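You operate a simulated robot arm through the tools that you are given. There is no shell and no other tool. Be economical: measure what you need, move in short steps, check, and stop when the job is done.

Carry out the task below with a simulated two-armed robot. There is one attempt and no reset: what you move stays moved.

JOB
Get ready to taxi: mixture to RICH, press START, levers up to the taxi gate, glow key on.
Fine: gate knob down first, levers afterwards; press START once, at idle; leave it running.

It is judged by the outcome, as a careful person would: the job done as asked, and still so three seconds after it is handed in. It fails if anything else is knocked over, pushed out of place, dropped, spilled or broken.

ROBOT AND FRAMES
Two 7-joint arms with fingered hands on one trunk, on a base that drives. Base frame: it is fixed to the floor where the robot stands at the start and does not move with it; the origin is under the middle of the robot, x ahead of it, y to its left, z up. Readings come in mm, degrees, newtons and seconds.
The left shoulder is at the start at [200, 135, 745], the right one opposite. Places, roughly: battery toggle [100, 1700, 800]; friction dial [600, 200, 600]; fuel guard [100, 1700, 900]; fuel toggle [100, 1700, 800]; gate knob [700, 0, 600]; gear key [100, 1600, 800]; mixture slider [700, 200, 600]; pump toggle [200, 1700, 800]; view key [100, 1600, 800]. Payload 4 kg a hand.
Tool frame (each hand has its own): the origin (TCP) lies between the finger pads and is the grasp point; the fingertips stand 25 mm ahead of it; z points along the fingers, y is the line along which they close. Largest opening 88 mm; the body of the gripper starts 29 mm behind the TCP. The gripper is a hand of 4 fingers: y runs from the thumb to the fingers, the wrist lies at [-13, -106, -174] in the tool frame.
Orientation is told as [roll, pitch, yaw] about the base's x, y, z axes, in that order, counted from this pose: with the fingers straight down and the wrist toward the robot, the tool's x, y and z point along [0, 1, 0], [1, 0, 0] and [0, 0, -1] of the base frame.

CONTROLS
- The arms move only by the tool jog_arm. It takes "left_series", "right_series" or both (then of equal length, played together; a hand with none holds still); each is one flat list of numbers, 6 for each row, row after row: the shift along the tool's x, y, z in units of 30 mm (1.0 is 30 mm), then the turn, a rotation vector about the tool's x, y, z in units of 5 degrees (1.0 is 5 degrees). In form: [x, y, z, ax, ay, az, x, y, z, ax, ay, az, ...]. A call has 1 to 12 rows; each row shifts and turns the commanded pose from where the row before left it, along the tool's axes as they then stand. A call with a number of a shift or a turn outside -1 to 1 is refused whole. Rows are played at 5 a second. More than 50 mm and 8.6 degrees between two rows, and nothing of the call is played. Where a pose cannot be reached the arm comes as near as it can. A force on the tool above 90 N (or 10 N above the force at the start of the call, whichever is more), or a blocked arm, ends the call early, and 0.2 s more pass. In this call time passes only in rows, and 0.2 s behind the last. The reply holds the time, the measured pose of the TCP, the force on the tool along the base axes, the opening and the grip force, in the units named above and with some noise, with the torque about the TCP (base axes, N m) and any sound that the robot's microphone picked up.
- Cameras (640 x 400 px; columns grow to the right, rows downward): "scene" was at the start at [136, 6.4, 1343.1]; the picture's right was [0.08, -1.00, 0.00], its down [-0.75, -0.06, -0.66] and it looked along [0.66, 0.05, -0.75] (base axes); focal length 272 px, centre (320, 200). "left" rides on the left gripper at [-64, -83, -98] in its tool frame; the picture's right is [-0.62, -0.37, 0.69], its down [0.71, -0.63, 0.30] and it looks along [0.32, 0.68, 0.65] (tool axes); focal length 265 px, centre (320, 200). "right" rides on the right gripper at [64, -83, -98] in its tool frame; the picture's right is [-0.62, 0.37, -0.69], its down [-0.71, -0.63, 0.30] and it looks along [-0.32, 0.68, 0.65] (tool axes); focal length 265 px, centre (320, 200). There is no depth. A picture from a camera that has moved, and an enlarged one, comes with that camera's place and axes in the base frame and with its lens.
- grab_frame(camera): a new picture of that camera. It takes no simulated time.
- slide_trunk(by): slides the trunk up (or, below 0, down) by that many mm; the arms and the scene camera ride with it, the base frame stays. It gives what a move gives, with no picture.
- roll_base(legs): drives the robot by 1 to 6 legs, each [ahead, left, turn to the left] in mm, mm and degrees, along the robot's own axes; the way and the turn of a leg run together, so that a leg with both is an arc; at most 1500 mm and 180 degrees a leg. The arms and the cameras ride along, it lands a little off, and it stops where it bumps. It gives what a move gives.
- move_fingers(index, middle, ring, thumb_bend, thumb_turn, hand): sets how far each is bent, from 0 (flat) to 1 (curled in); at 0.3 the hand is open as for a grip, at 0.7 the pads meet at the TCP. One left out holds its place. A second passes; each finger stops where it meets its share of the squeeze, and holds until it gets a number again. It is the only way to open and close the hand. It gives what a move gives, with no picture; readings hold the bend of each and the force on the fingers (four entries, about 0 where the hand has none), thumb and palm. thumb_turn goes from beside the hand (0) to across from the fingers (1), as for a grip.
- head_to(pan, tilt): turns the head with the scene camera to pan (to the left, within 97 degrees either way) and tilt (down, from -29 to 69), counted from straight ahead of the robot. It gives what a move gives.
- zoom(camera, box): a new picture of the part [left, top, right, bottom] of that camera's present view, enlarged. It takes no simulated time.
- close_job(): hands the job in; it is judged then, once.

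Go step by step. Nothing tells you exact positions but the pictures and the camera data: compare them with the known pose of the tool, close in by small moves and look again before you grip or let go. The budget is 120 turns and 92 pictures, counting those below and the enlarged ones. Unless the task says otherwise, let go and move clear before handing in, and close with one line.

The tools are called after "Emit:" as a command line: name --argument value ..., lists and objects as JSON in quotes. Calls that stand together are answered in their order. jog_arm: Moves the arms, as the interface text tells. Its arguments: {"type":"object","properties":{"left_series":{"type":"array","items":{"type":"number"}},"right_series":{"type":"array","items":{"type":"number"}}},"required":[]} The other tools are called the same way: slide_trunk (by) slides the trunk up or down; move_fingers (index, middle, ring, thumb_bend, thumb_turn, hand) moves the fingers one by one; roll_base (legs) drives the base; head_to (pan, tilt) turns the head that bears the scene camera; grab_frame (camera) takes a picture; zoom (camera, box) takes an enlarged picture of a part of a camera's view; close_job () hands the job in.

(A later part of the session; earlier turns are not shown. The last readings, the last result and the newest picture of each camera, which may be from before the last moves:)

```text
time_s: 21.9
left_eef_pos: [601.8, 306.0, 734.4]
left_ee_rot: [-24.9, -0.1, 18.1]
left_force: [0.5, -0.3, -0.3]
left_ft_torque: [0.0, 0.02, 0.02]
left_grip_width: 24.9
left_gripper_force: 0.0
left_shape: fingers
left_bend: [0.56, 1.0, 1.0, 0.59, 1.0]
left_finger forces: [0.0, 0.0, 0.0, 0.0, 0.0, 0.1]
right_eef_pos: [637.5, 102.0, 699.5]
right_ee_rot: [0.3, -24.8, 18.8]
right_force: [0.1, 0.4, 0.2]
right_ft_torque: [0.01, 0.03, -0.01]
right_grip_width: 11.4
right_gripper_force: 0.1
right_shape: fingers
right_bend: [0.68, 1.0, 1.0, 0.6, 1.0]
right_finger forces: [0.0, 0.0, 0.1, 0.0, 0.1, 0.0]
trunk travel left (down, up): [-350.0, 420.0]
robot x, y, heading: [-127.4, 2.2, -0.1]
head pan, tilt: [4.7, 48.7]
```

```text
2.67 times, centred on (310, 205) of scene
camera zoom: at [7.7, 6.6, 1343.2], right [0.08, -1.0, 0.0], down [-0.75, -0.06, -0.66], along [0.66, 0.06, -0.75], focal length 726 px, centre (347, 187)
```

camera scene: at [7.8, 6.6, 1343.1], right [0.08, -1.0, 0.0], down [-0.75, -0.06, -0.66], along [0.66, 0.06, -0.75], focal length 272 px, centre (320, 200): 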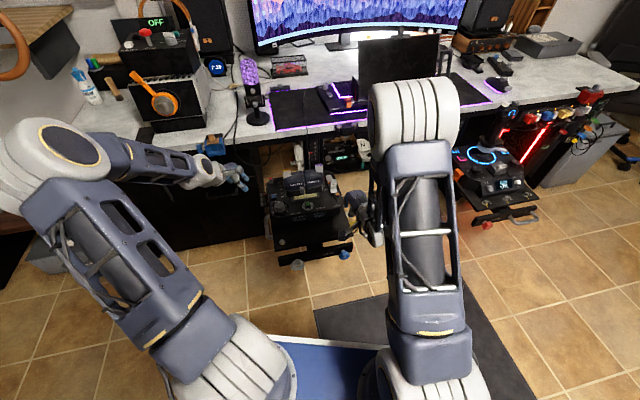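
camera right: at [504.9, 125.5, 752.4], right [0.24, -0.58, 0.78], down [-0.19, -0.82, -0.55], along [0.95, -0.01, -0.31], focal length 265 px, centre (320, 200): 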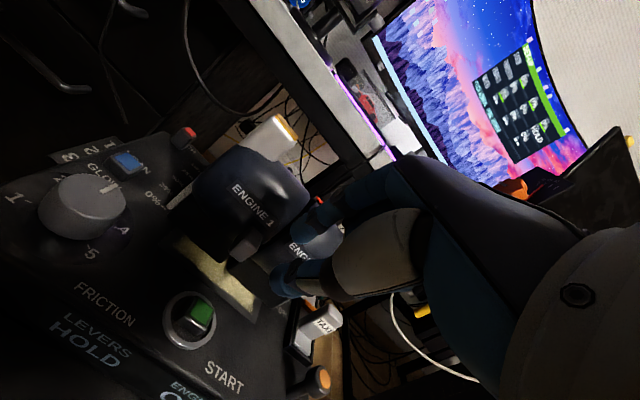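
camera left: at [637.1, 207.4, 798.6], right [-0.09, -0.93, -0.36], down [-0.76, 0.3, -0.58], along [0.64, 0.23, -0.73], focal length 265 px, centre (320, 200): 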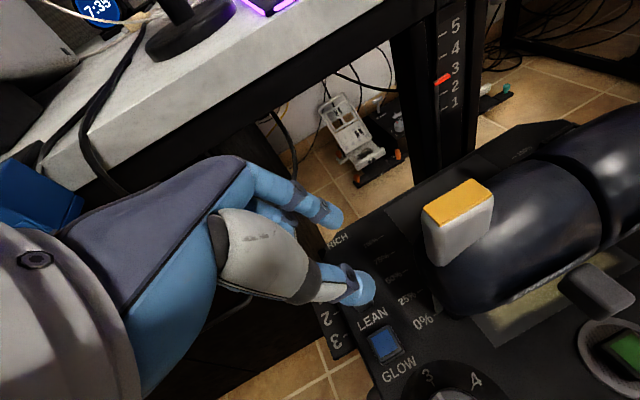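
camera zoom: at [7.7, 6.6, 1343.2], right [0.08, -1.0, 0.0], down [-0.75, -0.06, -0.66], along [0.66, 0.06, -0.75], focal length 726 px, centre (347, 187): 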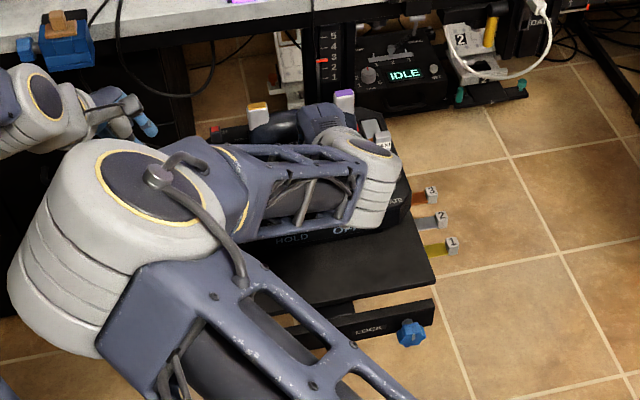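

Emit:
jog_arm --right_series '[0, -0.35, 0.76, 0, 0, 0, 0, -0.35, 0.76, 0, 0, 0]'

Emit:
grab_frame --camera "right"

Emit:
grab_frame --camera "left"

```text
time_s: 22.7
left_eef_pos: [600.7, 308.1, 735.3]
left_ee_rot: [-24.9, 0.0, 18.4]
left_force: [0.3, -0.4, 0.0]
left_ft_torque: [0.02, -0.01, -0.03]
left_grip_width: 25.3
left_gripper_force: 0.2
left_shape: fingers
left_bend: [0.56, 1.0, 1.0, 0.59, 1.0]
left_finger forces: [0.0, 0.1, 0.0, 0.0, 0.0, 0.0]
right_eef_pos: [653.4, 91.3, 691.6]
right_ee_rot: [4.3, -27.1, 14.2]
right_force: [0.1, 0.1, 0.2]
right_ft_torque: [0.0, 0.0, -0.01]
right_grip_width: 11.1
right_gripper_force: 0.0
right_shape: fingers
right_bend: [0.68, 1.0, 1.0, 0.6, 1.0]
right_finger forces: [0.0, 0.1, 0.0, 0.0, 0.0, 0.0]
right hand out of reach, approached as far as the arm can: row 2
trunk travel left (down, up): [-350.0, 420.0]
robot x, y, heading: [-129.9, -0.5, 0.3]
head pan, tilt: [4.7, 48.7]
stopped in row 2 (right hand): the arm was blocked; the commanded pose is now the measured one
```

```text
60 pictures are left
camera right: at [521.7, 116.1, 743.9], right [0.2, -0.64, 0.74], down [-0.22, -0.77, -0.6], along [0.96, -0.04, -0.29], focal length 265 px, centre (320, 200)
```

right: 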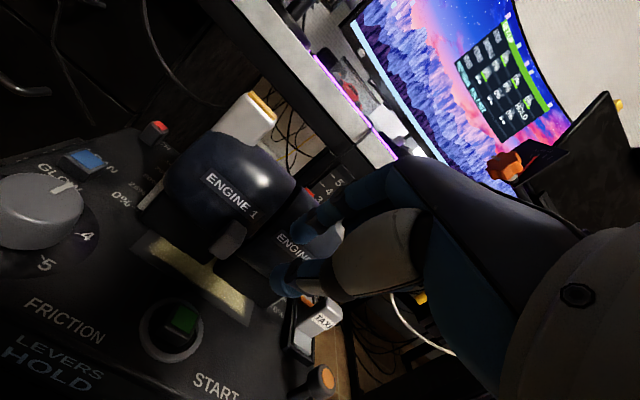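

```text
59 pictures are left
camera left: at [526.3, 266.1, 852.1], right [-0.08, -0.93, -0.37], down [-0.76, 0.3, -0.58], along [0.64, 0.23, -0.73], focal length 265 px, centre (320, 200)
```

left: 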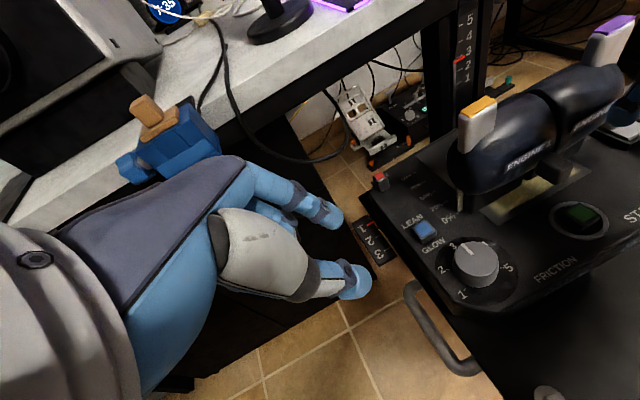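

The right arm can't reach there in this attitude, so I'll retreat it to its own side. The left arm will do START instead: I'll reorient it upright, then tilt it 25° with the fingers pointing forward.

Emit:
jog_arm --left_series '[0, 0, 0, 0, 1, 0, 0, 0, 0, 0, 1, 0, 0, 0, 0, 0, 1, 0, 0, 0, 0, 0, 1, 0, 0, 0, 0, 0, 1, 0, 0, 0, 0, -1, 0, 0, 0, 0, 0, -1, 0, 0, 0, 0, 0, -1, 0, 0, 0, 0, 0, -1, 0, 0, 0, 0, 0, -1, 0, 0]' --right_series '[-0.2, 0.2, -0.6, 0, 0, 0, -0.8, 0.2, -0.4, 0, 0, 0, -0.8, 0.2, -0.4, 0, 0, 0, -0.8, 0.2, -0.4, 0, 0, 0, -0.8, 0.2, -0.4, 0, 0, 0, -0.8, 0.2, -0.4, 0, 0, 0, -0.8, 0.2, -0.4, 0, 0, 0, -0.8, 0.2, -0.4, 0, 0, 0, -0.8, 0.2, -0.4, 0, 0, 0, -0.8, 0.2, -0.4, 0, 0, 0]'

Emit:
move_fingers --hand "left" --index 0.68 --thumb_bend 0.6

Emit:
zoom --camera "scene" --box '[170, 130, 430, 292]'

```text
time_s: 24.9
left_eef_pos: [601.1, 307.4, 735.7]
left_ee_rot: [0.0, -25.1, 18.3]
left_force: [-0.3, -1.1, 0.4]
left_ft_torque: [0.02, 0.0, 0.0]
left_grip_width: 25.0
left_gripper_force: 0.0
left_shape: fingers
left_bend: [0.56, 1.0, 1.0, 0.59, 1.0]
left_finger forces: [0.1, 0.0, 0.0, 0.2, 0.0, 0.1]
right_eef_pos: [714.3, -129.4, 815.0]
right_ee_rot: [4.2, -27.1, 14.5]
right_force: [-0.1, -0.1, 0.2]
right_ft_torque: [0.0, 0.01, -0.01]
right_grip_width: 10.9
right_gripper_force: 0.1
right_shape: fingers
right_bend: [0.68, 1.0, 1.0, 0.6, 1.0]
right_finger forces: [0.1, 0.1, 0.1, 0.1, 0.0, 0.1]
trunk travel left (down, up): [-350.0, 420.0]
robot x, y, heading: [-128.3, -1.7, -0.1]
head pan, tilt: [4.7, 48.7]
```

```text
time_s: 25.9
left_eef_pos: [600.2, 307.0, 736.2]
left_ee_rot: [-0.1, -25.0, 18.4]
left_force: [-0.3, -0.5, 1.2]
left_ft_torque: [0.01, 0.01, 0.02]
left_grip_width: 11.8
left_gripper_force: 0.0
left_shape: fingers
left_bend: [0.68, 1.0, 1.0, 0.6, 1.0]
left_finger forces: [0.1, 0.0, 0.1, 0.1, 0.1, 0.1]
right_eef_pos: [713.8, -130.0, 815.7]
right_ee_rot: [4.2, -27.1, 14.4]
right_force: [0.9, 0.8, -0.7]
right_ft_torque: [0.0, 0.0, -0.01]
right_grip_width: 11.3
right_gripper_force: 0.1
right_shape: fingers
right_bend: [0.68, 1.0, 1.0, 0.6, 1.0]
right_finger forces: [0.0, 0.0, 0.0, 0.1, 0.0, 0.1]
trunk travel left (down, up): [-350.0, 420.0]
robot x, y, heading: [-126.4, -2.5, -0.3]
head pan, tilt: [4.7, 48.7]
```

```text
2.46 times, centred on (300, 211) of scene
camera zoom: at [7.8, 6.6, 1343.1], right [0.08, -1.0, 0.0], down [-0.75, -0.06, -0.66], along [0.66, 0.06, -0.75], focal length 671 px, centre (369, 173)
```

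zoom: 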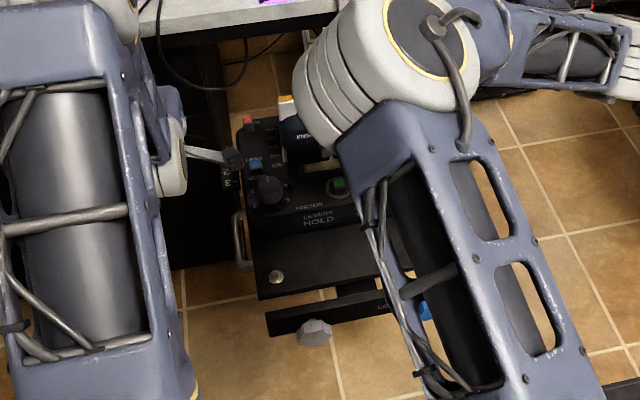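

Emit:
jog_arm --right_series '[-1, 0, -0.3, 0, 0, 0, -1, 0, -0.3, 0, 0, 0, -1, 0, -0.3, 0, 0, 0, -1, 0, -0.3, 0, 0, 0, -1, 0, -0.3, 0, 0, 0, -1, 0, -0.3, 0, 0, 0, -1, 0, -0.3, 0, 0, 0]'

Emit:
jog_arm --left_series '[-0.99, -0.2, 0.15, 0, 0, 0, -0.99, -0.2, 0.15, 0, 0, 0, -0.99, -0.2, 0.15, 0, 0, 0, -0.99, -0.2, 0.15, 0, 0, 0, -0.99, -0.2, 0.15, 0, 0, 0, -0.99, -0.2, 0.15, 0, 0, 0, -0.99, -0.2, 0.15, 0, 0, 0]'

Emit:
grab_frame --camera "left"

Emit:
zoom --camera "scene" --box '[170, 130, 430, 292]'

```text
time_s: 27.5
left_eef_pos: [600.9, 307.5, 736.0]
left_ee_rot: [0.1, -25.0, 18.3]
left_force: [0.4, 0.0, 0.2]
left_ft_torque: [0.02, -0.02, 0.02]
left_grip_width: 11.7
left_gripper_force: 0.1
left_shape: fingers
left_bend: [0.68, 1.0, 1.0, 0.6, 1.0]
left_finger forces: [0.0, 0.0, 0.0, 0.1, 0.0, 0.1]
right_eef_pos: [746.7, -342.1, 859.3]
right_ee_rot: [4.2, -27.0, 14.3]
right_force: [-0.3, 0.0, 0.3]
right_ft_torque: [-0.02, 0.01, 0.03]
right_grip_width: 11.4
right_gripper_force: 0.1
right_shape: fingers
right_bend: [0.68, 1.0, 1.0, 0.6, 1.0]
right_finger forces: [0.0, 0.0, 0.0, 0.0, 0.1, 0.0]
trunk travel left (down, up): [-350.0, 420.0]
robot x, y, heading: [-128.6, 0.7, 0.0]
head pan, tilt: [4.7, 48.7]
```

```text
time_s: 29.1
left_eef_pos: [641.8, 102.8, 690.5]
left_ee_rot: [0.0, -25.0, 18.4]
left_force: [0.1, -0.5, -0.7]
left_ft_torque: [-0.02, 0.01, -0.02]
left_grip_width: 11.7
left_gripper_force: 0.1
left_shape: fingers
left_bend: [0.68, 1.0, 1.0, 0.6, 1.0]
left_finger forces: [0.0, 0.1, 0.0, 0.0, 0.0, 0.0]
right_eef_pos: [745.3, -342.8, 858.1]
right_ee_rot: [4.1, -27.1, 14.4]
right_force: [0.0, 0.1, 1.0]
right_ft_torque: [-0.01, -0.04, -0.02]
right_grip_width: 11.4
right_gripper_force: 0.1
right_shape: fingers
right_bend: [0.68, 1.0, 1.0, 0.6, 1.0]
right_finger forces: [0.0, 0.0, 0.1, 0.1, 0.1, 0.0]
trunk travel left (down, up): [-350.0, 420.0]
robot x, y, heading: [-127.6, 1.1, 0.1]
head pan, tilt: [4.7, 48.7]
```

```text
57 pictures are left
camera left: at [550.8, 4.5, 743.5], right [0.16, -0.6, -0.78], down [-0.65, 0.54, -0.54], along [0.75, 0.59, -0.3], focal length 265 px, centre (320, 200)
```

left: 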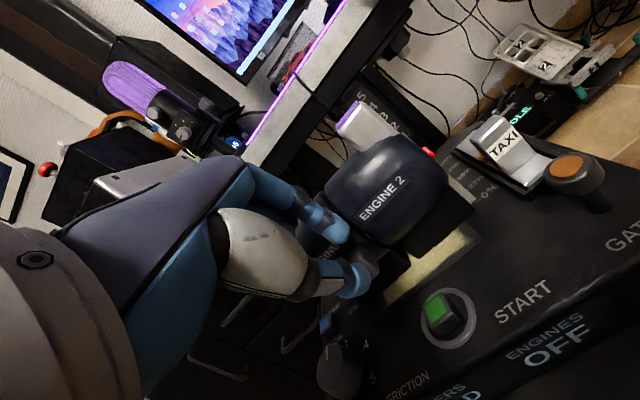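

```text
2.46 times, centred on (300, 211) of scene
camera zoom: at [7.8, 6.7, 1343.1], right [0.08, -1.0, 0.0], down [-0.75, -0.06, -0.66], along [0.66, 0.06, -0.75], focal length 671 px, centre (369, 173)
```

zoom: 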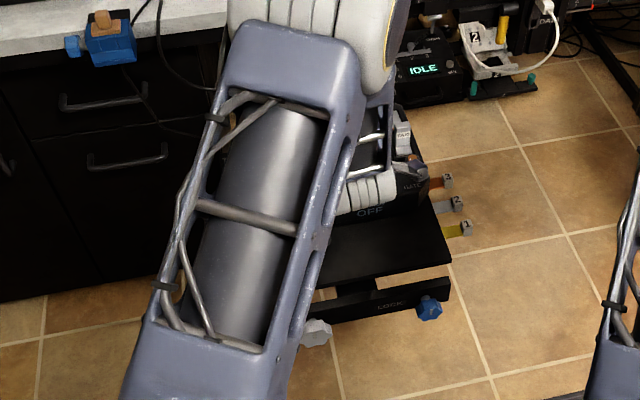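

The left hand is aligned over START (estimated at [652,105]). Now going down in stages.

Emit:
jog_arm --left_series '[0, -0.32, 0.68, 0, 0, 0, 0, -0.32, 0.68, 0, 0, 0]'

Emit:
grab_frame --camera "left"

```text
time_s: 29.7
left_eef_pos: [641.0, 101.5, 643.8]
left_ee_rot: [0.0, -25.0, 18.3]
left_force: [-0.7, -0.1, 0.3]
left_ft_torque: [-0.02, 0.02, 0.0]
left_grip_width: 11.4
left_gripper_force: 0.0
left_shape: fingers
left_bend: [0.68, 1.0, 1.0, 0.6, 1.0]
left_finger forces: [0.0, 0.1, 0.1, 0.0, 0.0, 0.0]
right_eef_pos: [746.3, -343.4, 858.2]
right_ee_rot: [4.2, -27.0, 14.4]
right_force: [-0.6, -0.3, 0.4]
right_ft_torque: [0.01, 0.0, 0.02]
right_grip_width: 11.4
right_gripper_force: 0.2
right_shape: fingers
right_bend: [0.68, 1.0, 1.0, 0.6, 1.0]
right_finger forces: [0.0, 0.0, 0.1, 0.0, 0.0, 0.0]
trunk travel left (down, up): [-350.0, 420.0]
robot x, y, heading: [-128.4, -0.2, 0.2]
head pan, tilt: [4.7, 48.7]
```

```text
55 pictures are left
camera left: at [549.4, 4.1, 697.5], right [0.16, -0.6, -0.78], down [-0.64, 0.54, -0.54], along [0.75, 0.59, -0.3], focal length 265 px, centre (320, 200)
```

left: 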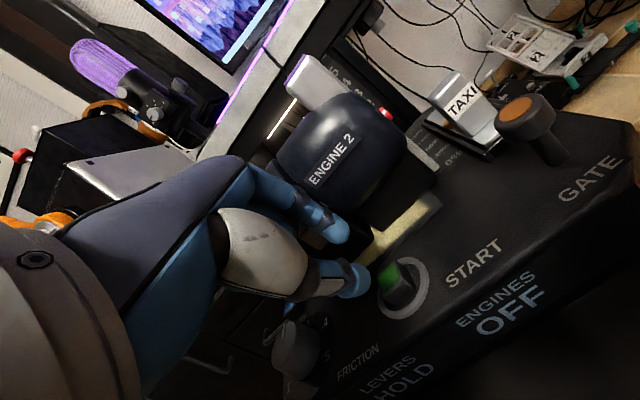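

Emit:
jog_arm --left_series '[0, -0.14, 0.3, 0, 0, 0, 0, -0.14, 0.3, 0, 0, 0, 0, -0.042, 0.09, 0, 0, 0]'

Emit:
grab_frame --camera "left"

```text
time_s: 30.5
left_eef_pos: [641.7, 102.4, 621.9]
left_ee_rot: [0.0, -25.1, 18.4]
left_force: [0.5, 0.3, -0.5]
left_ft_torque: [-0.01, -0.03, 0.0]
left_grip_width: 11.6
left_gripper_force: 0.1
left_shape: fingers
left_bend: [0.68, 1.0, 1.0, 0.6, 1.0]
left_finger forces: [0.1, 0.1, 0.0, 0.0, 0.0, 0.0]
right_eef_pos: [746.1, -343.0, 858.9]
right_ee_rot: [4.2, -27.1, 14.4]
right_force: [-0.7, -0.1, -0.3]
right_ft_torque: [-0.01, 0.02, 0.05]
right_grip_width: 11.2
right_gripper_force: 0.0
right_shape: fingers
right_bend: [0.68, 1.0, 1.0, 0.6, 1.0]
right_finger forces: [0.1, 0.0, 0.0, 0.0, 0.0, 0.0]
trunk travel left (down, up): [-350.0, 420.0]
robot x, y, heading: [-129.4, -0.6, -0.0]
head pan, tilt: [4.7, 48.7]
```

```text
54 pictures are left
camera left: at [550.4, 4.8, 675.2], right [0.16, -0.6, -0.78], down [-0.64, 0.54, -0.54], along [0.75, 0.59, -0.3], focal length 265 px, centre (320, 200)
```

left: 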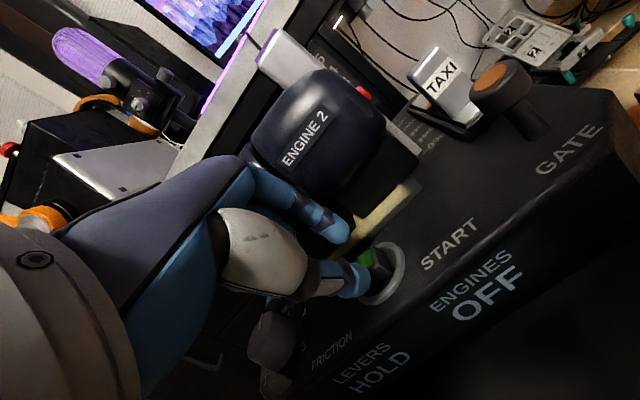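

Emit:
jog_arm --left_series '[0, 0.18, 0.085, 0, 0, 0, 0, -0.056, 0.12, 0, 0, 0, 0, -0.056, 0.12, 0, 0, 0]'

Emit:
zoom --camera "left" --box '[220, 130, 540, 350]'

```text
time_s: 31.3
left_eef_pos: [649.1, 104.7, 614.4]
left_ee_rot: [0.0, -25.0, 18.3]
left_force: [-0.5, -0.4, 1.3]
left_ft_torque: [0.0, 0.03, 0.0]
left_grip_width: 11.5
left_gripper_force: 0.4
left_shape: fingers
left_bend: [0.68, 1.0, 1.0, 0.6, 1.0]
left_finger forces: [0.1, 0.0, 0.1, 0.0, 1.1, 0.0]
right_eef_pos: [745.0, -343.4, 858.5]
right_ee_rot: [4.2, -27.1, 14.4]
right_force: [0.3, 1.1, -0.6]
right_ft_torque: [0.0, -0.01, -0.01]
right_grip_width: 11.2
right_gripper_force: 0.0
right_shape: fingers
right_bend: [0.68, 1.0, 1.0, 0.6, 1.0]
right_finger forces: [0.0, 0.1, 0.0, 0.0, 0.0, 0.0]
trunk travel left (down, up): [-350.0, 420.0]
robot x, y, heading: [-127.7, 5.2, 0.1]
head pan, tilt: [4.7, 48.7]
```

```text
1.82 times, centred on (380, 240) of left
camera zoom: at [557.0, 7.0, 667.4], right [0.16, -0.6, -0.78], down [-0.64, 0.54, -0.54], along [0.75, 0.59, -0.3], focal length 483 px, centre (211, 127)
```

zoom: 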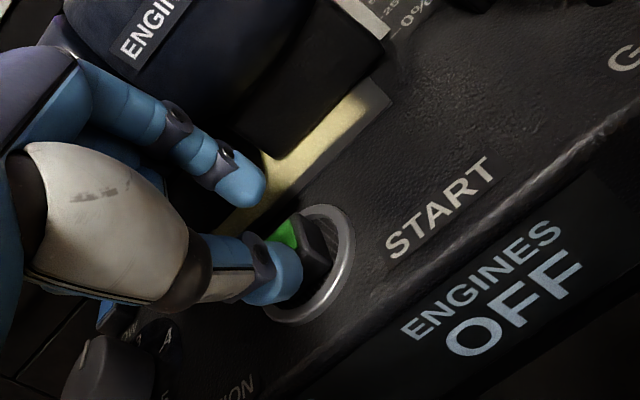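

Thumb touches the button at 1 N. Pressing on.

Emit:
jog_arm --left_series '[0, -0.042, 0.09, 0, 0, 0, 0, -0.042, 0.09, 0, 0, 0]'

Emit:
zoom --camera "left" --box '[220, 130, 540, 350]'

```text
time_s: 31.9
left_eef_pos: [648.4, 104.2, 608.1]
left_ee_rot: [-0.1, -25.0, 18.2]
left_force: [-5.9, -2.0, 9.9]
left_ft_torque: [-0.1, 0.18, 0.01]
left_grip_width: 10.6
left_gripper_force: 5.7
left_shape: fingers
left_bend: [0.68, 1.0, 1.0, 0.61, 1.0]
left_finger forces: [0.1, 0.1, 0.0, 0.0, 11.6, 0.1]
right_eef_pos: [746.3, -343.5, 859.4]
right_ee_rot: [4.2, -27.1, 14.4]
right_force: [0.6, -0.4, 0.4]
right_ft_torque: [-0.04, 0.0, 0.0]
right_grip_width: 11.1
right_gripper_force: 0.0
right_shape: fingers
right_bend: [0.68, 1.0, 1.0, 0.6, 1.0]
right_finger forces: [0.1, 0.0, 0.0, 0.0, 0.0, 0.1]
trunk travel left (down, up): [-350.0, 420.0]
robot x, y, heading: [-124.6, -0.7, -0.1]
head pan, tilt: [4.7, 48.7]
heard: click
```

```text
1.82 times, centred on (380, 240) of left
camera zoom: at [556.5, 6.8, 662.3], right [0.16, -0.6, -0.78], down [-0.64, 0.54, -0.54], along [0.75, 0.59, -0.3], focal length 483 px, centre (211, 127)
```

zoom: 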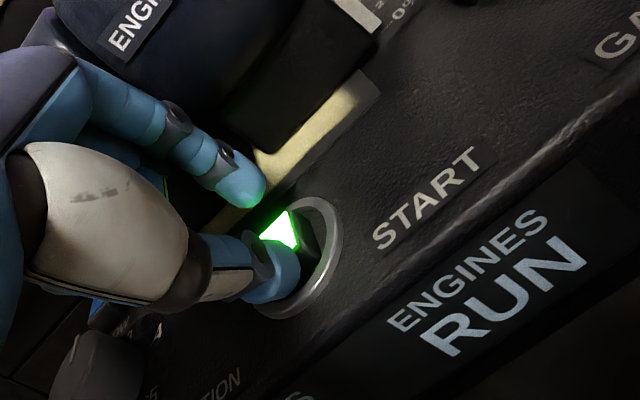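

Click heard; ENGINES shows RUN. I'll lift the left hand straight off and move it clear to the left, then bring the right hand over the gate knob.

Emit:
jog_arm --left_series '[0, 0.35, -0.76, 0, 0, 0, 0, 0.35, -0.76, 0, 0, 0, 0, 0.3, -0.76, 0, 0, 0, 0, 0, -0.9, 0, 0, 0, 0.9, 0, -0.4, 0, 0, 0, 0.9, 0, -0.2, 0, 0, 0, 0.9, 0, -0.2, 0, 0, 0, 0.9, 0, 0, 0, 0, 0, 0.9, 0, 0, 0, 0, 0, 0.9, 0, 0, 0, 0, 0, 0.9, 0, 0, 0, 0, 0]'

Emit:
jog_arm --right_series '[0.96, -0.158, 0.409, 0, 0, 0, 0.96, -0.158, 0.409, 0, 0, 0, 0.96, -0.158, 0.409, 0, 0, 0, 0.96, -0.158, 0.409, 0, 0, 0, 0.96, -0.158, 0.409, 0, 0, 0, 0.96, -0.158, 0.409, 0, 0, 0, 0.96, -0.158, 0.409, 0, 0, 0, 0.96, -0.158, 0.409, 0, 0, 0, 0.96, -0.158, 0.409, 0, 0, 0, 0.96, -0.158, 0.409, 0, 0, 0, 0.96, -0.158, 0.409, 0, 0, 0, 0.96, -0.158, 0.409, 0, 0, 0]'

Emit:
grab_frame --camera "right"

Emit:
zoom --camera "scene" --box '[170, 130, 430, 292]'

```text
time_s: 34.3
left_eef_pos: [568.2, 275.9, 729.2]
left_ee_rot: [0.0, -25.1, 18.2]
left_force: [0.2, -0.7, 0.0]
left_ft_torque: [-0.01, -0.01, 0.02]
left_grip_width: 10.9
left_gripper_force: 0.0
left_shape: fingers
left_bend: [0.68, 1.0, 1.0, 0.6, 1.0]
left_finger forces: [0.0, 0.0, 0.0, 0.0, 0.1, 0.1]
right_eef_pos: [746.3, -343.3, 858.2]
right_ee_rot: [4.2, -27.1, 14.4]
right_force: [-0.3, 0.1, -0.2]
right_ft_torque: [-0.04, 0.0, 0.01]
right_grip_width: 11.3
right_gripper_force: 0.0
right_shape: fingers
right_bend: [0.68, 1.0, 1.0, 0.6, 1.0]
right_finger forces: [0.0, 0.0, 0.0, 0.0, 0.0, 0.0]
trunk travel left (down, up): [-350.0, 420.0]
robot x, y, heading: [-124.9, 0.6, 0.1]
head pan, tilt: [4.7, 48.7]
```

```text
time_s: 36.9
left_eef_pos: [568.9, 275.0, 729.1]
left_ee_rot: [0.0, -25.0, 18.3]
left_force: [-0.2, -0.2, -0.2]
left_ft_torque: [0.01, -0.01, -0.02]
left_grip_width: 10.9
left_gripper_force: 0.0
left_shape: fingers
left_bend: [0.68, 1.0, 1.0, 0.6, 1.0]
left_finger forces: [0.0, 0.0, 0.0, 0.0, 0.1, 0.0]
right_eef_pos: [662.1, 0.8, 724.6]
right_ee_rot: [4.1, -27.0, 14.3]
right_force: [0.0, -1.2, -0.4]
right_ft_torque: [0.0, 0.03, 0.02]
right_grip_width: 11.3
right_gripper_force: 0.1
right_shape: fingers
right_bend: [0.68, 1.0, 1.0, 0.6, 1.0]
right_finger forces: [0.0, 0.0, 0.1, 0.0, 0.0, 0.0]
trunk travel left (down, up): [-350.0, 420.0]
robot x, y, heading: [-125.6, 1.3, 0.2]
head pan, tilt: [4.7, 48.7]
```

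```text
51 pictures are left
camera right: at [530.0, 25.9, 776.0], right [0.2, -0.64, 0.74], down [-0.22, -0.77, -0.6], along [0.96, -0.04, -0.29], focal length 265 px, centre (320, 200)
```

right: 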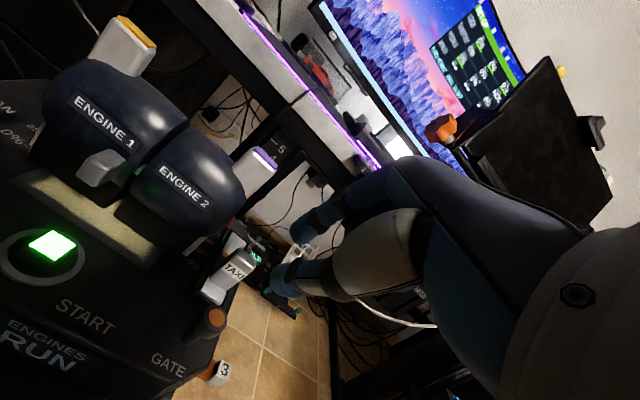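

```text
2.46 times, centred on (300, 211) of scene
camera zoom: at [7.8, 6.4, 1343.2], right [0.08, -1.0, 0.0], down [-0.75, -0.06, -0.66], along [0.66, 0.06, -0.75], focal length 671 px, centre (369, 173)
```

zoom: 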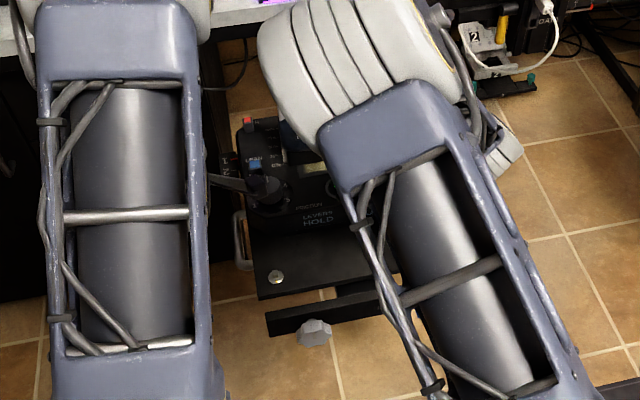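

Emit:
jog_arm --right_series '[-0.077, -0.233, 0.717, 0, 0, 0, -0.077, -0.233, 0.717, 0, 0, 0, -0.077, -0.233, 0.717, 0, 0, 0]'

Emit:
grab_frame --camera "right"

```text
time_s: 37.7
left_eef_pos: [567.4, 276.1, 729.0]
left_ee_rot: [0.0, -25.1, 18.3]
left_force: [0.3, 0.0, -1.2]
left_ft_torque: [-0.01, 0.04, 0.0]
left_grip_width: 10.7
left_gripper_force: 0.2
left_shape: fingers
left_bend: [0.68, 1.0, 1.0, 0.6, 1.0]
left_finger forces: [0.1, 0.0, 0.0, 0.1, 0.0, 0.0]
right_eef_pos: [671.9, 2.9, 668.7]
right_ee_rot: [4.2, -27.1, 14.5]
right_force: [0.8, -0.2, 0.7]
right_ft_torque: [0.02, 0.0, 0.01]
right_grip_width: 11.2
right_gripper_force: 0.2
right_shape: fingers
right_bend: [0.68, 1.0, 1.0, 0.6, 1.0]
right_finger forces: [0.0, 0.0, 0.0, 0.1, 0.0, 0.1]
right hand out of reach, approached as far as the arm can: row 3
trunk travel left (down, up): [-350.0, 420.0]
robot x, y, heading: [-126.8, 1.5, 0.1]
head pan, tilt: [4.7, 48.7]
```

```text
49 pictures are left
camera right: at [539.5, 27.3, 720.4], right [0.2, -0.64, 0.74], down [-0.21, -0.77, -0.6], along [0.96, -0.04, -0.29], focal length 265 px, centre (320, 200)
```

right: 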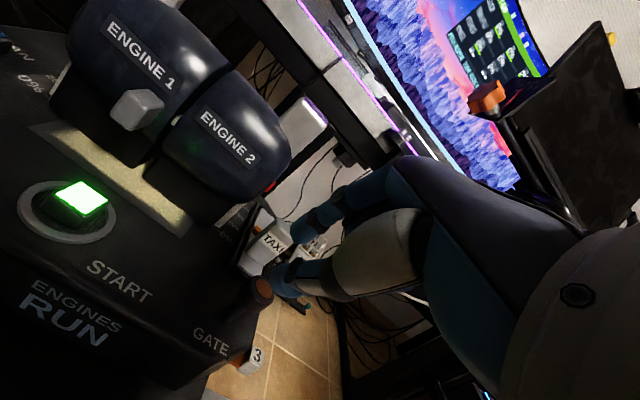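

The right arm's low reach is at its limit at this trunk height. I'll raise the hand a bit and lower the trunk 80 mm to compensate.

Emit:
jog_arm --right_series '[0, 0.4, -0.89, 0, 0, 0, 0, 0.4, -0.89, 0, 0, 0, 0, 0.4, -0.89, 0, 0, 0]'

Emit:
slide_trunk --by -80

Emit:
jog_arm --right_series '[0, -0.22, 0.44, 0, 0, 0, 0, -0.22, 0.44, 0, 0, 0]'

Emit:
grab_frame --camera "right"

```text
time_s: 38.5
left_eef_pos: [570.5, 277.3, 737.8]
left_ee_rot: [-0.2, -25.9, 18.5]
left_force: [0.8, -0.4, 0.6]
left_ft_torque: [0.0, 0.0, 0.0]
left_grip_width: 10.8
left_gripper_force: 0.1
left_shape: fingers
left_bend: [0.68, 1.0, 1.0, 0.6, 1.0]
left_finger forces: [0.0, 0.0, 0.1, 0.0, 0.1, 0.0]
right_eef_pos: [666.8, -15.9, 745.7]
right_ee_rot: [3.2, -26.0, 14.2]
right_force: [1.0, -0.4, -0.7]
right_ft_torque: [0.0, -0.01, 0.01]
right_grip_width: 11.1
right_gripper_force: 0.1
right_shape: fingers
right_bend: [0.68, 1.0, 1.0, 0.6, 1.0]
right_finger forces: [0.1, 0.0, 0.0, 0.0, 0.1, 0.0]
trunk travel left (down, up): [-350.0, 420.0]
robot x, y, heading: [-127.9, 1.7, 0.0]
head pan, tilt: [4.7, 48.7]
```

```text
time_s: 39.6
left_eef_pos: [571.8, 277.0, 657.4]
left_ee_rot: [-0.2, -26.0, 18.4]
left_force: [-0.1, 0.2, 0.2]
left_ft_torque: [0.0, -0.01, -0.01]
left_grip_width: 11.1
left_gripper_force: 0.1
left_shape: fingers
left_bend: [0.68, 1.0, 1.0, 0.6, 1.0]
left_finger forces: [0.0, 0.0, 0.0, 0.0, 0.0, 0.0]
right_eef_pos: [667.3, -15.7, 664.6]
right_ee_rot: [3.4, -26.1, 14.1]
right_force: [0.5, 0.2, -0.6]
right_ft_torque: [0.02, 0.02, -0.03]
right_grip_width: 11.2
right_gripper_force: 0.1
right_shape: fingers
right_bend: [0.68, 1.0, 1.0, 0.6, 1.0]
right_finger forces: [0.1, 0.1, 0.0, 0.0, 0.0, 0.0]
trunk travel left (down, up): [-270.0, 500.0]
robot x, y, heading: [-127.2, -1.2, 0.4]
head pan, tilt: [4.7, 48.7]
```

```text
time_s: 40.2
left_eef_pos: [566.5, 273.5, 647.3]
left_ee_rot: [0.0, -24.8, 18.2]
left_force: [0.0, 0.4, 0.2]
left_ft_torque: [-0.01, -0.03, -0.01]
left_grip_width: 11.0
left_gripper_force: 0.1
left_shape: fingers
left_bend: [0.68, 1.0, 1.0, 0.6, 1.0]
left_finger forces: [0.0, 0.0, 0.0, 0.0, 0.0, 0.1]
right_eef_pos: [666.9, -0.3, 648.6]
right_ee_rot: [4.4, -27.1, 14.6]
right_force: [1.1, 0.2, 0.5]
right_ft_torque: [-0.02, -0.01, -0.01]
right_grip_width: 11.3
right_gripper_force: 0.0
right_shape: fingers
right_bend: [0.68, 1.0, 1.0, 0.6, 1.0]
right_finger forces: [0.0, 0.1, 0.0, 0.0, 0.0, 0.0]
trunk travel left (down, up): [-270.0, 500.0]
robot x, y, heading: [-133.0, -3.7, -0.1]
head pan, tilt: [4.7, 48.7]
```

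```text
48 pictures are left
camera right: at [535.7, 23.6, 699.6], right [0.2, -0.64, 0.74], down [-0.21, -0.77, -0.61], along [0.96, -0.03, -0.29], focal length 265 px, centre (320, 200)
```

right: 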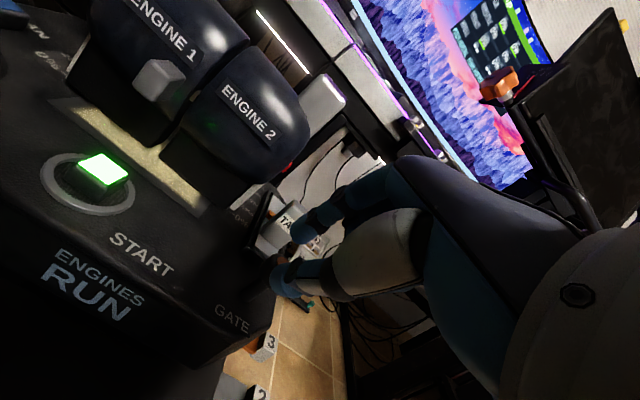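

Emit:
zoom --camera "right" --box '[200, 160, 400, 320]'

Emit:
grab_frame --camera "scene"

```text
2.50 times, centred on (300, 240) of right
camera zoom: at [535.7, 23.6, 699.6], right [0.2, -0.64, 0.74], down [-0.21, -0.77, -0.61], along [0.96, -0.03, -0.29], focal length 664 px, centre (370, 100)
```

zoom: 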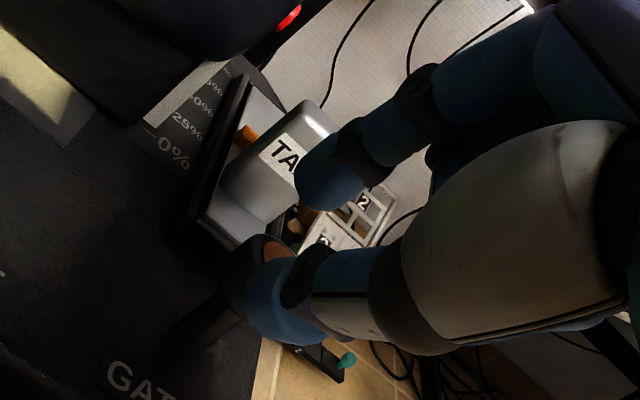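

```text
46 pictures are left
camera scene: at [7.8, 6.6, 1263.2], right [0.08, -1.0, 0.0], down [-0.75, -0.06, -0.66], along [0.66, 0.06, -0.75], focal length 272 px, centre (320, 200)
```

scene: 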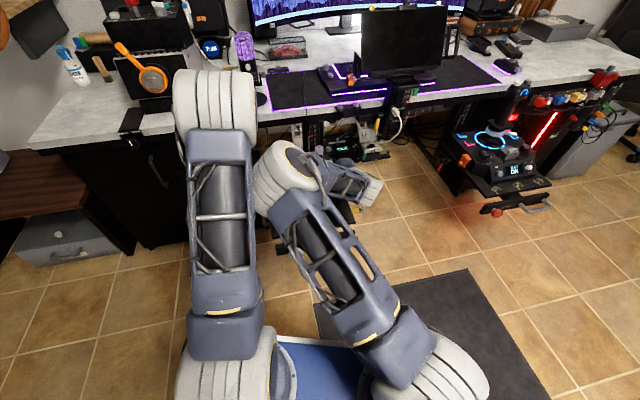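

Emit:
jog_arm --right_series '[0, 0.54, -0.03, 0, 0, 0]'

Emit:
zoom --camera "right" --box '[200, 160, 400, 320]'

```text
time_s: 40.6
left_eef_pos: [569.0, 275.0, 649.4]
left_ee_rot: [0.0, -25.0, 18.2]
left_force: [-0.4, 0.2, 0.9]
left_ft_torque: [0.0, 0.01, 0.01]
left_grip_width: 10.6
left_gripper_force: 0.1
left_shape: fingers
left_bend: [0.68, 1.0, 1.0, 0.6, 1.0]
left_finger forces: [0.0, 0.0, 0.1, 0.0, 0.1, 0.0]
right_eef_pos: [682.2, 0.8, 655.2]
right_ee_rot: [4.3, -27.2, 14.5]
right_force: [-0.1, -0.2, 0.1]
right_ft_torque: [0.0, 0.0, 0.01]
right_grip_width: 11.1
right_gripper_force: 0.0
right_shape: fingers
right_bend: [0.68, 1.0, 1.0, 0.6, 1.0]
right_finger forces: [0.0, 0.0, 0.0, 0.0, 0.1, 0.1]
trunk travel left (down, up): [-270.0, 500.0]
robot x, y, heading: [-130.5, 0.3, 0.2]
head pan, tilt: [4.7, 48.7]
```

```text
2.50 times, centred on (300, 240) of right
camera zoom: at [550.0, 24.6, 706.6], right [0.2, -0.64, 0.74], down [-0.21, -0.77, -0.6], along [0.96, -0.04, -0.29], focal length 664 px, centre (370, 100)
```

zoom: 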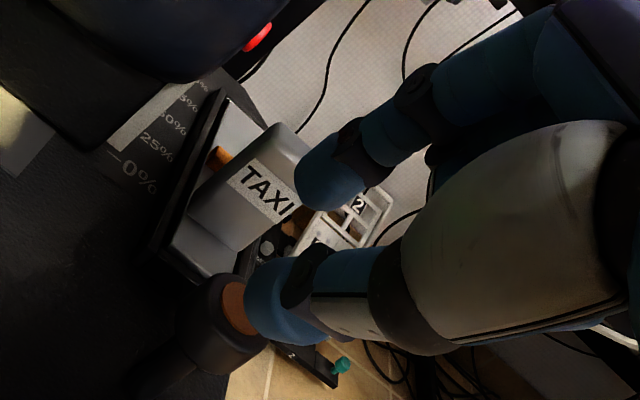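

The thumb is nearly over the knob. I'll curl the index away so it can't touch the TAXI block, and press with the thumb only.

Emit:
move_fingers --hand "right" --index 1

Emit:
jog_arm --right_series '[0, -0.136, 0.267, 0, 0, 0]'

Emit:
zoom --camera "right" --box '[200, 160, 400, 320]'

```text
time_s: 41.6
left_eef_pos: [568.8, 275.7, 650.0]
left_ee_rot: [-0.1, -25.0, 18.4]
left_force: [0.3, -0.1, -0.1]
left_ft_torque: [0.0, 0.0, 0.0]
left_grip_width: 10.9
left_gripper_force: 0.2
left_shape: fingers
left_bend: [0.68, 1.0, 1.0, 0.6, 1.0]
left_finger forces: [0.0, 0.0, 0.0, 0.0, 0.1, 0.1]
right_eef_pos: [681.3, -1.5, 654.1]
right_ee_rot: [4.1, -27.0, 14.5]
right_force: [0.0, -0.9, -0.3]
right_ft_torque: [0.01, -0.01, -0.01]
right_grip_width: 39.9
right_gripper_force: 0.1
right_shape: fingers
right_bend: [1.0, 1.0, 1.0, 0.6, 1.0]
right_finger forces: [0.0, 0.1, 0.0, 0.0, 0.0, 0.0]
trunk travel left (down, up): [-270.0, 500.0]
robot x, y, heading: [-127.3, 2.6, 0.5]
head pan, tilt: [4.7, 48.7]
```

```text
time_s: 42.0
left_eef_pos: [568.6, 275.3, 649.4]
left_ee_rot: [0.0, -25.0, 18.2]
left_force: [0.6, -0.7, 0.5]
left_ft_torque: [0.0, -0.01, 0.02]
left_grip_width: 10.9
left_gripper_force: 0.1
left_shape: fingers
left_bend: [0.68, 1.0, 1.0, 0.6, 1.0]
left_finger forces: [0.0, 0.0, 0.0, 0.0, 0.0, 0.0]
right_eef_pos: [682.6, -1.0, 645.3]
right_ee_rot: [4.2, -27.0, 14.3]
right_force: [0.3, 0.6, -0.3]
right_ft_torque: [-0.02, -0.01, -0.03]
right_grip_width: 39.8
right_gripper_force: 0.0
right_shape: fingers
right_bend: [1.0, 1.0, 1.0, 0.6, 1.0]
right_finger forces: [0.0, 0.1, 0.0, 0.1, 0.0, 0.0]
trunk travel left (down, up): [-270.0, 500.0]
robot x, y, heading: [-126.1, -2.2, 0.2]
head pan, tilt: [4.7, 48.7]
```

```text
2.50 times, centred on (300, 240) of right
camera zoom: at [550.1, 24.6, 697.5], right [0.2, -0.64, 0.74], down [-0.21, -0.77, -0.6], along [0.96, -0.04, -0.29], focal length 664 px, centre (370, 100)
```

zoom: 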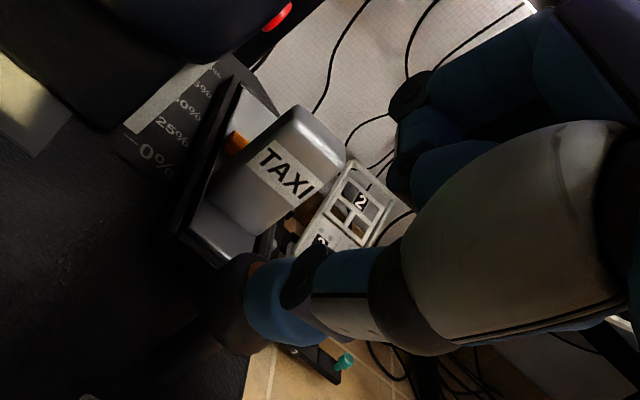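

Emit:
jog_arm --right_series '[0, -0.06, 0.12, 0, 0, 0, 0, -0.06, 0.12, 0, 0, 0]'

Emit:
zoom --camera "right" --box '[200, 160, 400, 320]'

```text
time_s: 42.6
left_eef_pos: [567.4, 276.4, 648.8]
left_ee_rot: [-0.1, -25.0, 18.4]
left_force: [-0.7, -0.2, 0.3]
left_ft_torque: [-0.02, 0.01, -0.01]
left_grip_width: 10.9
left_gripper_force: 0.1
left_shape: fingers
left_bend: [0.68, 1.0, 1.0, 0.6, 1.0]
left_finger forces: [0.0, 0.1, 0.0, 0.1, 0.0, 0.0]
right_eef_pos: [682.0, 1.0, 637.0]
right_ee_rot: [4.3, -27.1, 14.4]
right_force: [0.1, -1.0, -0.2]
right_ft_torque: [-0.01, 0.03, 0.0]
right_grip_width: 40.2
right_gripper_force: 0.7
right_shape: fingers
right_bend: [1.0, 1.0, 1.0, 0.6, 1.0]
right_finger forces: [0.0, 0.0, 0.1, 0.0, 0.6, 0.0]
trunk travel left (down, up): [-270.0, 500.0]
robot x, y, heading: [-129.4, 0.4, 0.2]
head pan, tilt: [4.7, 48.7]
```

```text
2.50 times, centred on (300, 240) of right
camera zoom: at [550.3, 25.7, 689.6], right [0.2, -0.64, 0.74], down [-0.21, -0.77, -0.6], along [0.96, -0.04, -0.29], focal length 664 px, centre (370, 100)
```

zoom: 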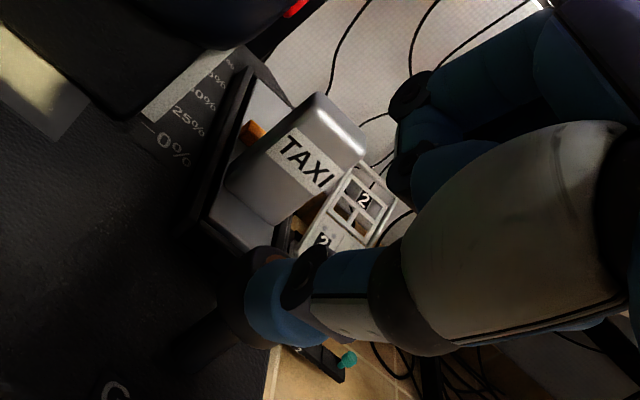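

Contact with the knob. I'll press down further.

Emit:
jog_arm --right_series '[0, -0.045, 0.09, 0, 0, 0, 0, -0.045, 0.09, 0, 0, 0, 0, -0.045, 0.09, 0, 0, 0]'

Emit:
zoom --camera "right" --box '[200, 160, 400, 320]'

```text
time_s: 43.4
left_eef_pos: [567.5, 275.2, 648.6]
left_ee_rot: [0.0, -25.0, 18.2]
left_force: [-0.3, -0.3, 0.3]
left_ft_torque: [0.0, -0.02, -0.01]
left_grip_width: 10.8
left_gripper_force: 0.0
left_shape: fingers
left_bend: [0.68, 1.0, 1.0, 0.6, 1.0]
left_finger forces: [0.0, 0.0, 0.0, 0.1, 0.0, 0.0]
right_eef_pos: [679.8, 2.2, 629.4]
right_ee_rot: [4.2, -27.0, 14.4]
right_force: [-2.0, -1.3, 3.0]
right_ft_torque: [-0.01, 0.04, -0.02]
right_grip_width: 40.2
right_gripper_force: 1.7
right_shape: fingers
right_bend: [1.0, 1.0, 1.0, 0.6, 1.0]
right_finger forces: [0.0, 0.0, 0.0, 0.0, 3.6, 0.1]
trunk travel left (down, up): [-270.0, 500.0]
robot x, y, heading: [-129.9, -3.1, 0.1]
head pan, tilt: [4.7, 48.7]
```

```text
2.50 times, centred on (300, 240) of right
camera zoom: at [549.1, 26.9, 680.8], right [0.2, -0.64, 0.74], down [-0.21, -0.77, -0.6], along [0.96, -0.04, -0.29], focal length 664 px, centre (370, 100)
```

zoom: 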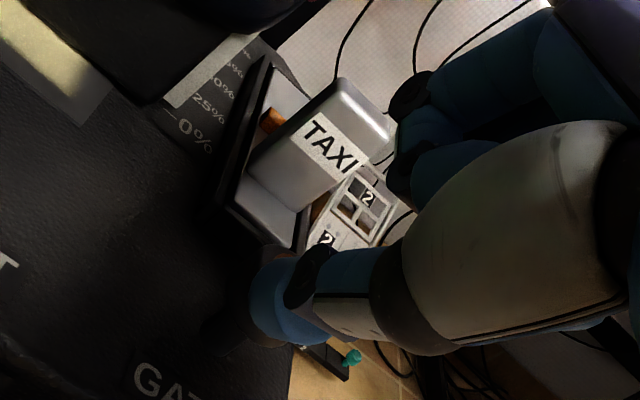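

Emit:
jog_arm --right_series '[0, -0.03, 0.09, 0, 0, 0, 0, -0.03, 0.09, 0, 0, 0, 0, -0.03, 0.09, 0, 0, 0]'

Emit:
zoom --camera "right" --box '[200, 160, 400, 320]'

```text
time_s: 44.2
left_eef_pos: [567.5, 274.7, 651.1]
left_ee_rot: [0.0, -25.0, 18.3]
left_force: [-0.3, 0.0, -0.8]
left_ft_torque: [-0.02, 0.0, 0.03]
left_grip_width: 11.1
left_gripper_force: 0.0
left_shape: fingers
left_bend: [0.68, 1.0, 1.0, 0.6, 1.0]
left_finger forces: [0.1, 0.0, 0.0, 0.1, 0.0, 0.0]
right_eef_pos: [683.2, 1.2, 623.3]
right_ee_rot: [4.2, -27.4, 14.3]
right_force: [-22.9, -5.6, 37.8]
right_ft_torque: [-0.22, 0.96, -0.08]
right_grip_width: 40.0
right_gripper_force: 24.2
right_shape: fingers
right_bend: [1.0, 1.0, 1.0, 0.63, 1.0]
right_finger forces: [0.1, 0.1, 0.1, 0.0, 48.7, 0.0]
trunk travel left (down, up): [-270.0, 500.0]
robot x, y, heading: [-126.3, -1.1, 0.0]
head pan, tilt: [4.7, 48.7]
```

```text
2.50 times, centred on (300, 240) of right
camera zoom: at [550.2, 26.6, 675.0], right [0.19, -0.64, 0.74], down [-0.21, -0.77, -0.61], along [0.96, -0.04, -0.29], focal length 664 px, centre (370, 100)
```

zoom: 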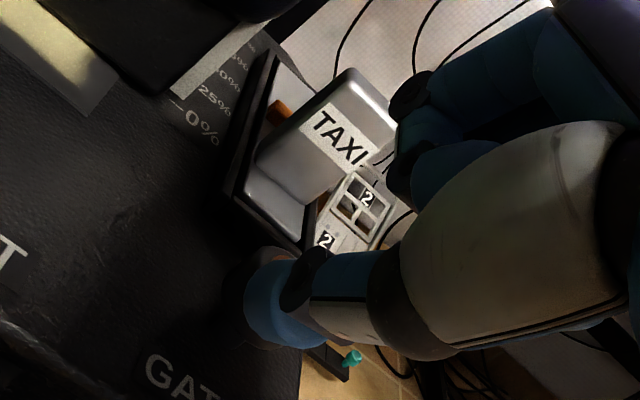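

The knob has bottomed (force spike). I'll lift off and see whether it stays down.

Emit:
jog_arm --right_series '[0, 0.06, -0.3, 0, 0, 0, 0, 0.4, -0.9, 0, 0, 0, 0, 0.4, -0.9, 0, 0, 0, -0.5, 0.4, -0.9, 0, 0, 0]'

Emit:
grab_frame --camera "right"

```text
time_s: 45.2
left_eef_pos: [570.7, 276.8, 660.1]
left_ee_rot: [-0.3, -26.3, 18.5]
left_force: [-0.1, 0.2, -0.6]
left_ft_torque: [0.01, -0.01, 0.03]
left_grip_width: 10.8
left_gripper_force: 0.1
left_shape: fingers
left_bend: [0.68, 1.0, 1.0, 0.6, 1.0]
left_finger forces: [0.1, 0.0, 0.0, 0.1, 0.0, 0.0]
right_eef_pos: [679.4, -32.1, 700.6]
right_ee_rot: [3.0, -25.5, 14.0]
right_force: [0.4, 0.4, 0.3]
right_ft_torque: [-0.02, -0.05, -0.01]
right_grip_width: 39.7
right_gripper_force: 0.1
right_shape: fingers
right_bend: [1.0, 1.0, 1.0, 0.6, 1.0]
right_finger forces: [0.0, 0.0, 0.0, 0.0, 0.1, 0.1]
trunk travel left (down, up): [-270.0, 500.0]
robot x, y, heading: [-130.9, -0.8, 0.3]
head pan, tilt: [4.7, 48.7]
```

```text
40 pictures are left
camera right: at [549.1, -3.7, 754.9], right [0.2, -0.62, 0.75], down [-0.24, -0.78, -0.58], along [0.95, -0.06, -0.31], focal length 265 px, centre (320, 200)
```

right: 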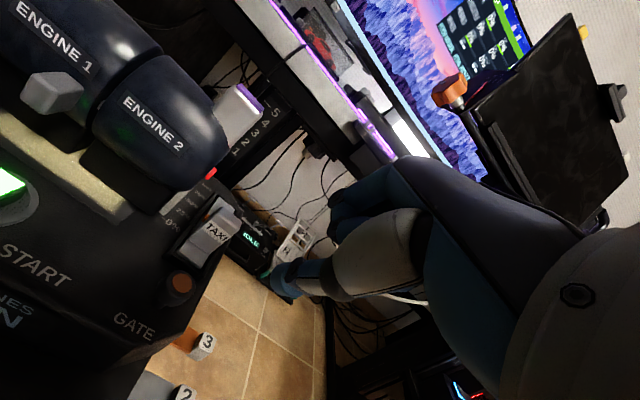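

Emit:
zoom --camera "right" --box '[60, 140, 300, 360]'

Emit:
grab_frame --camera "left"

```text
1.82 times, centred on (180, 250) of right
camera zoom: at [549.1, -3.7, 754.9], right [0.2, -0.62, 0.75], down [-0.24, -0.78, -0.58], along [0.95, -0.06, -0.31], focal length 483 px, centre (574, 109)
```

zoom: 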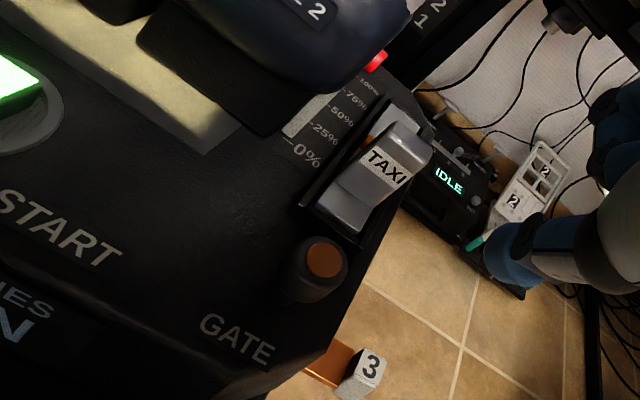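

```text
38 pictures are left
camera left: at [478.7, 179.0, 712.8], right [0.18, -0.6, -0.78], down [-0.63, 0.54, -0.56], along [0.75, 0.59, -0.28], focal length 265 px, centre (320, 200)
```

left: 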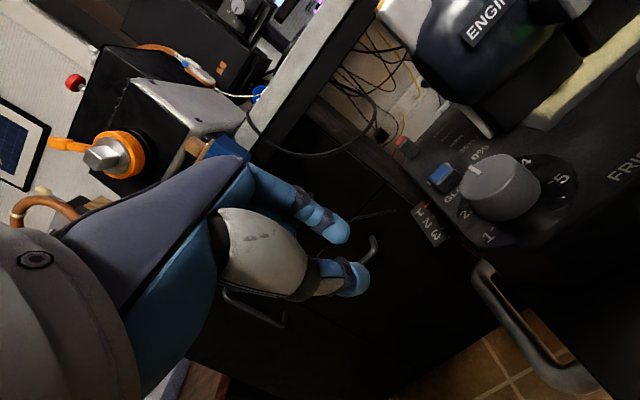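

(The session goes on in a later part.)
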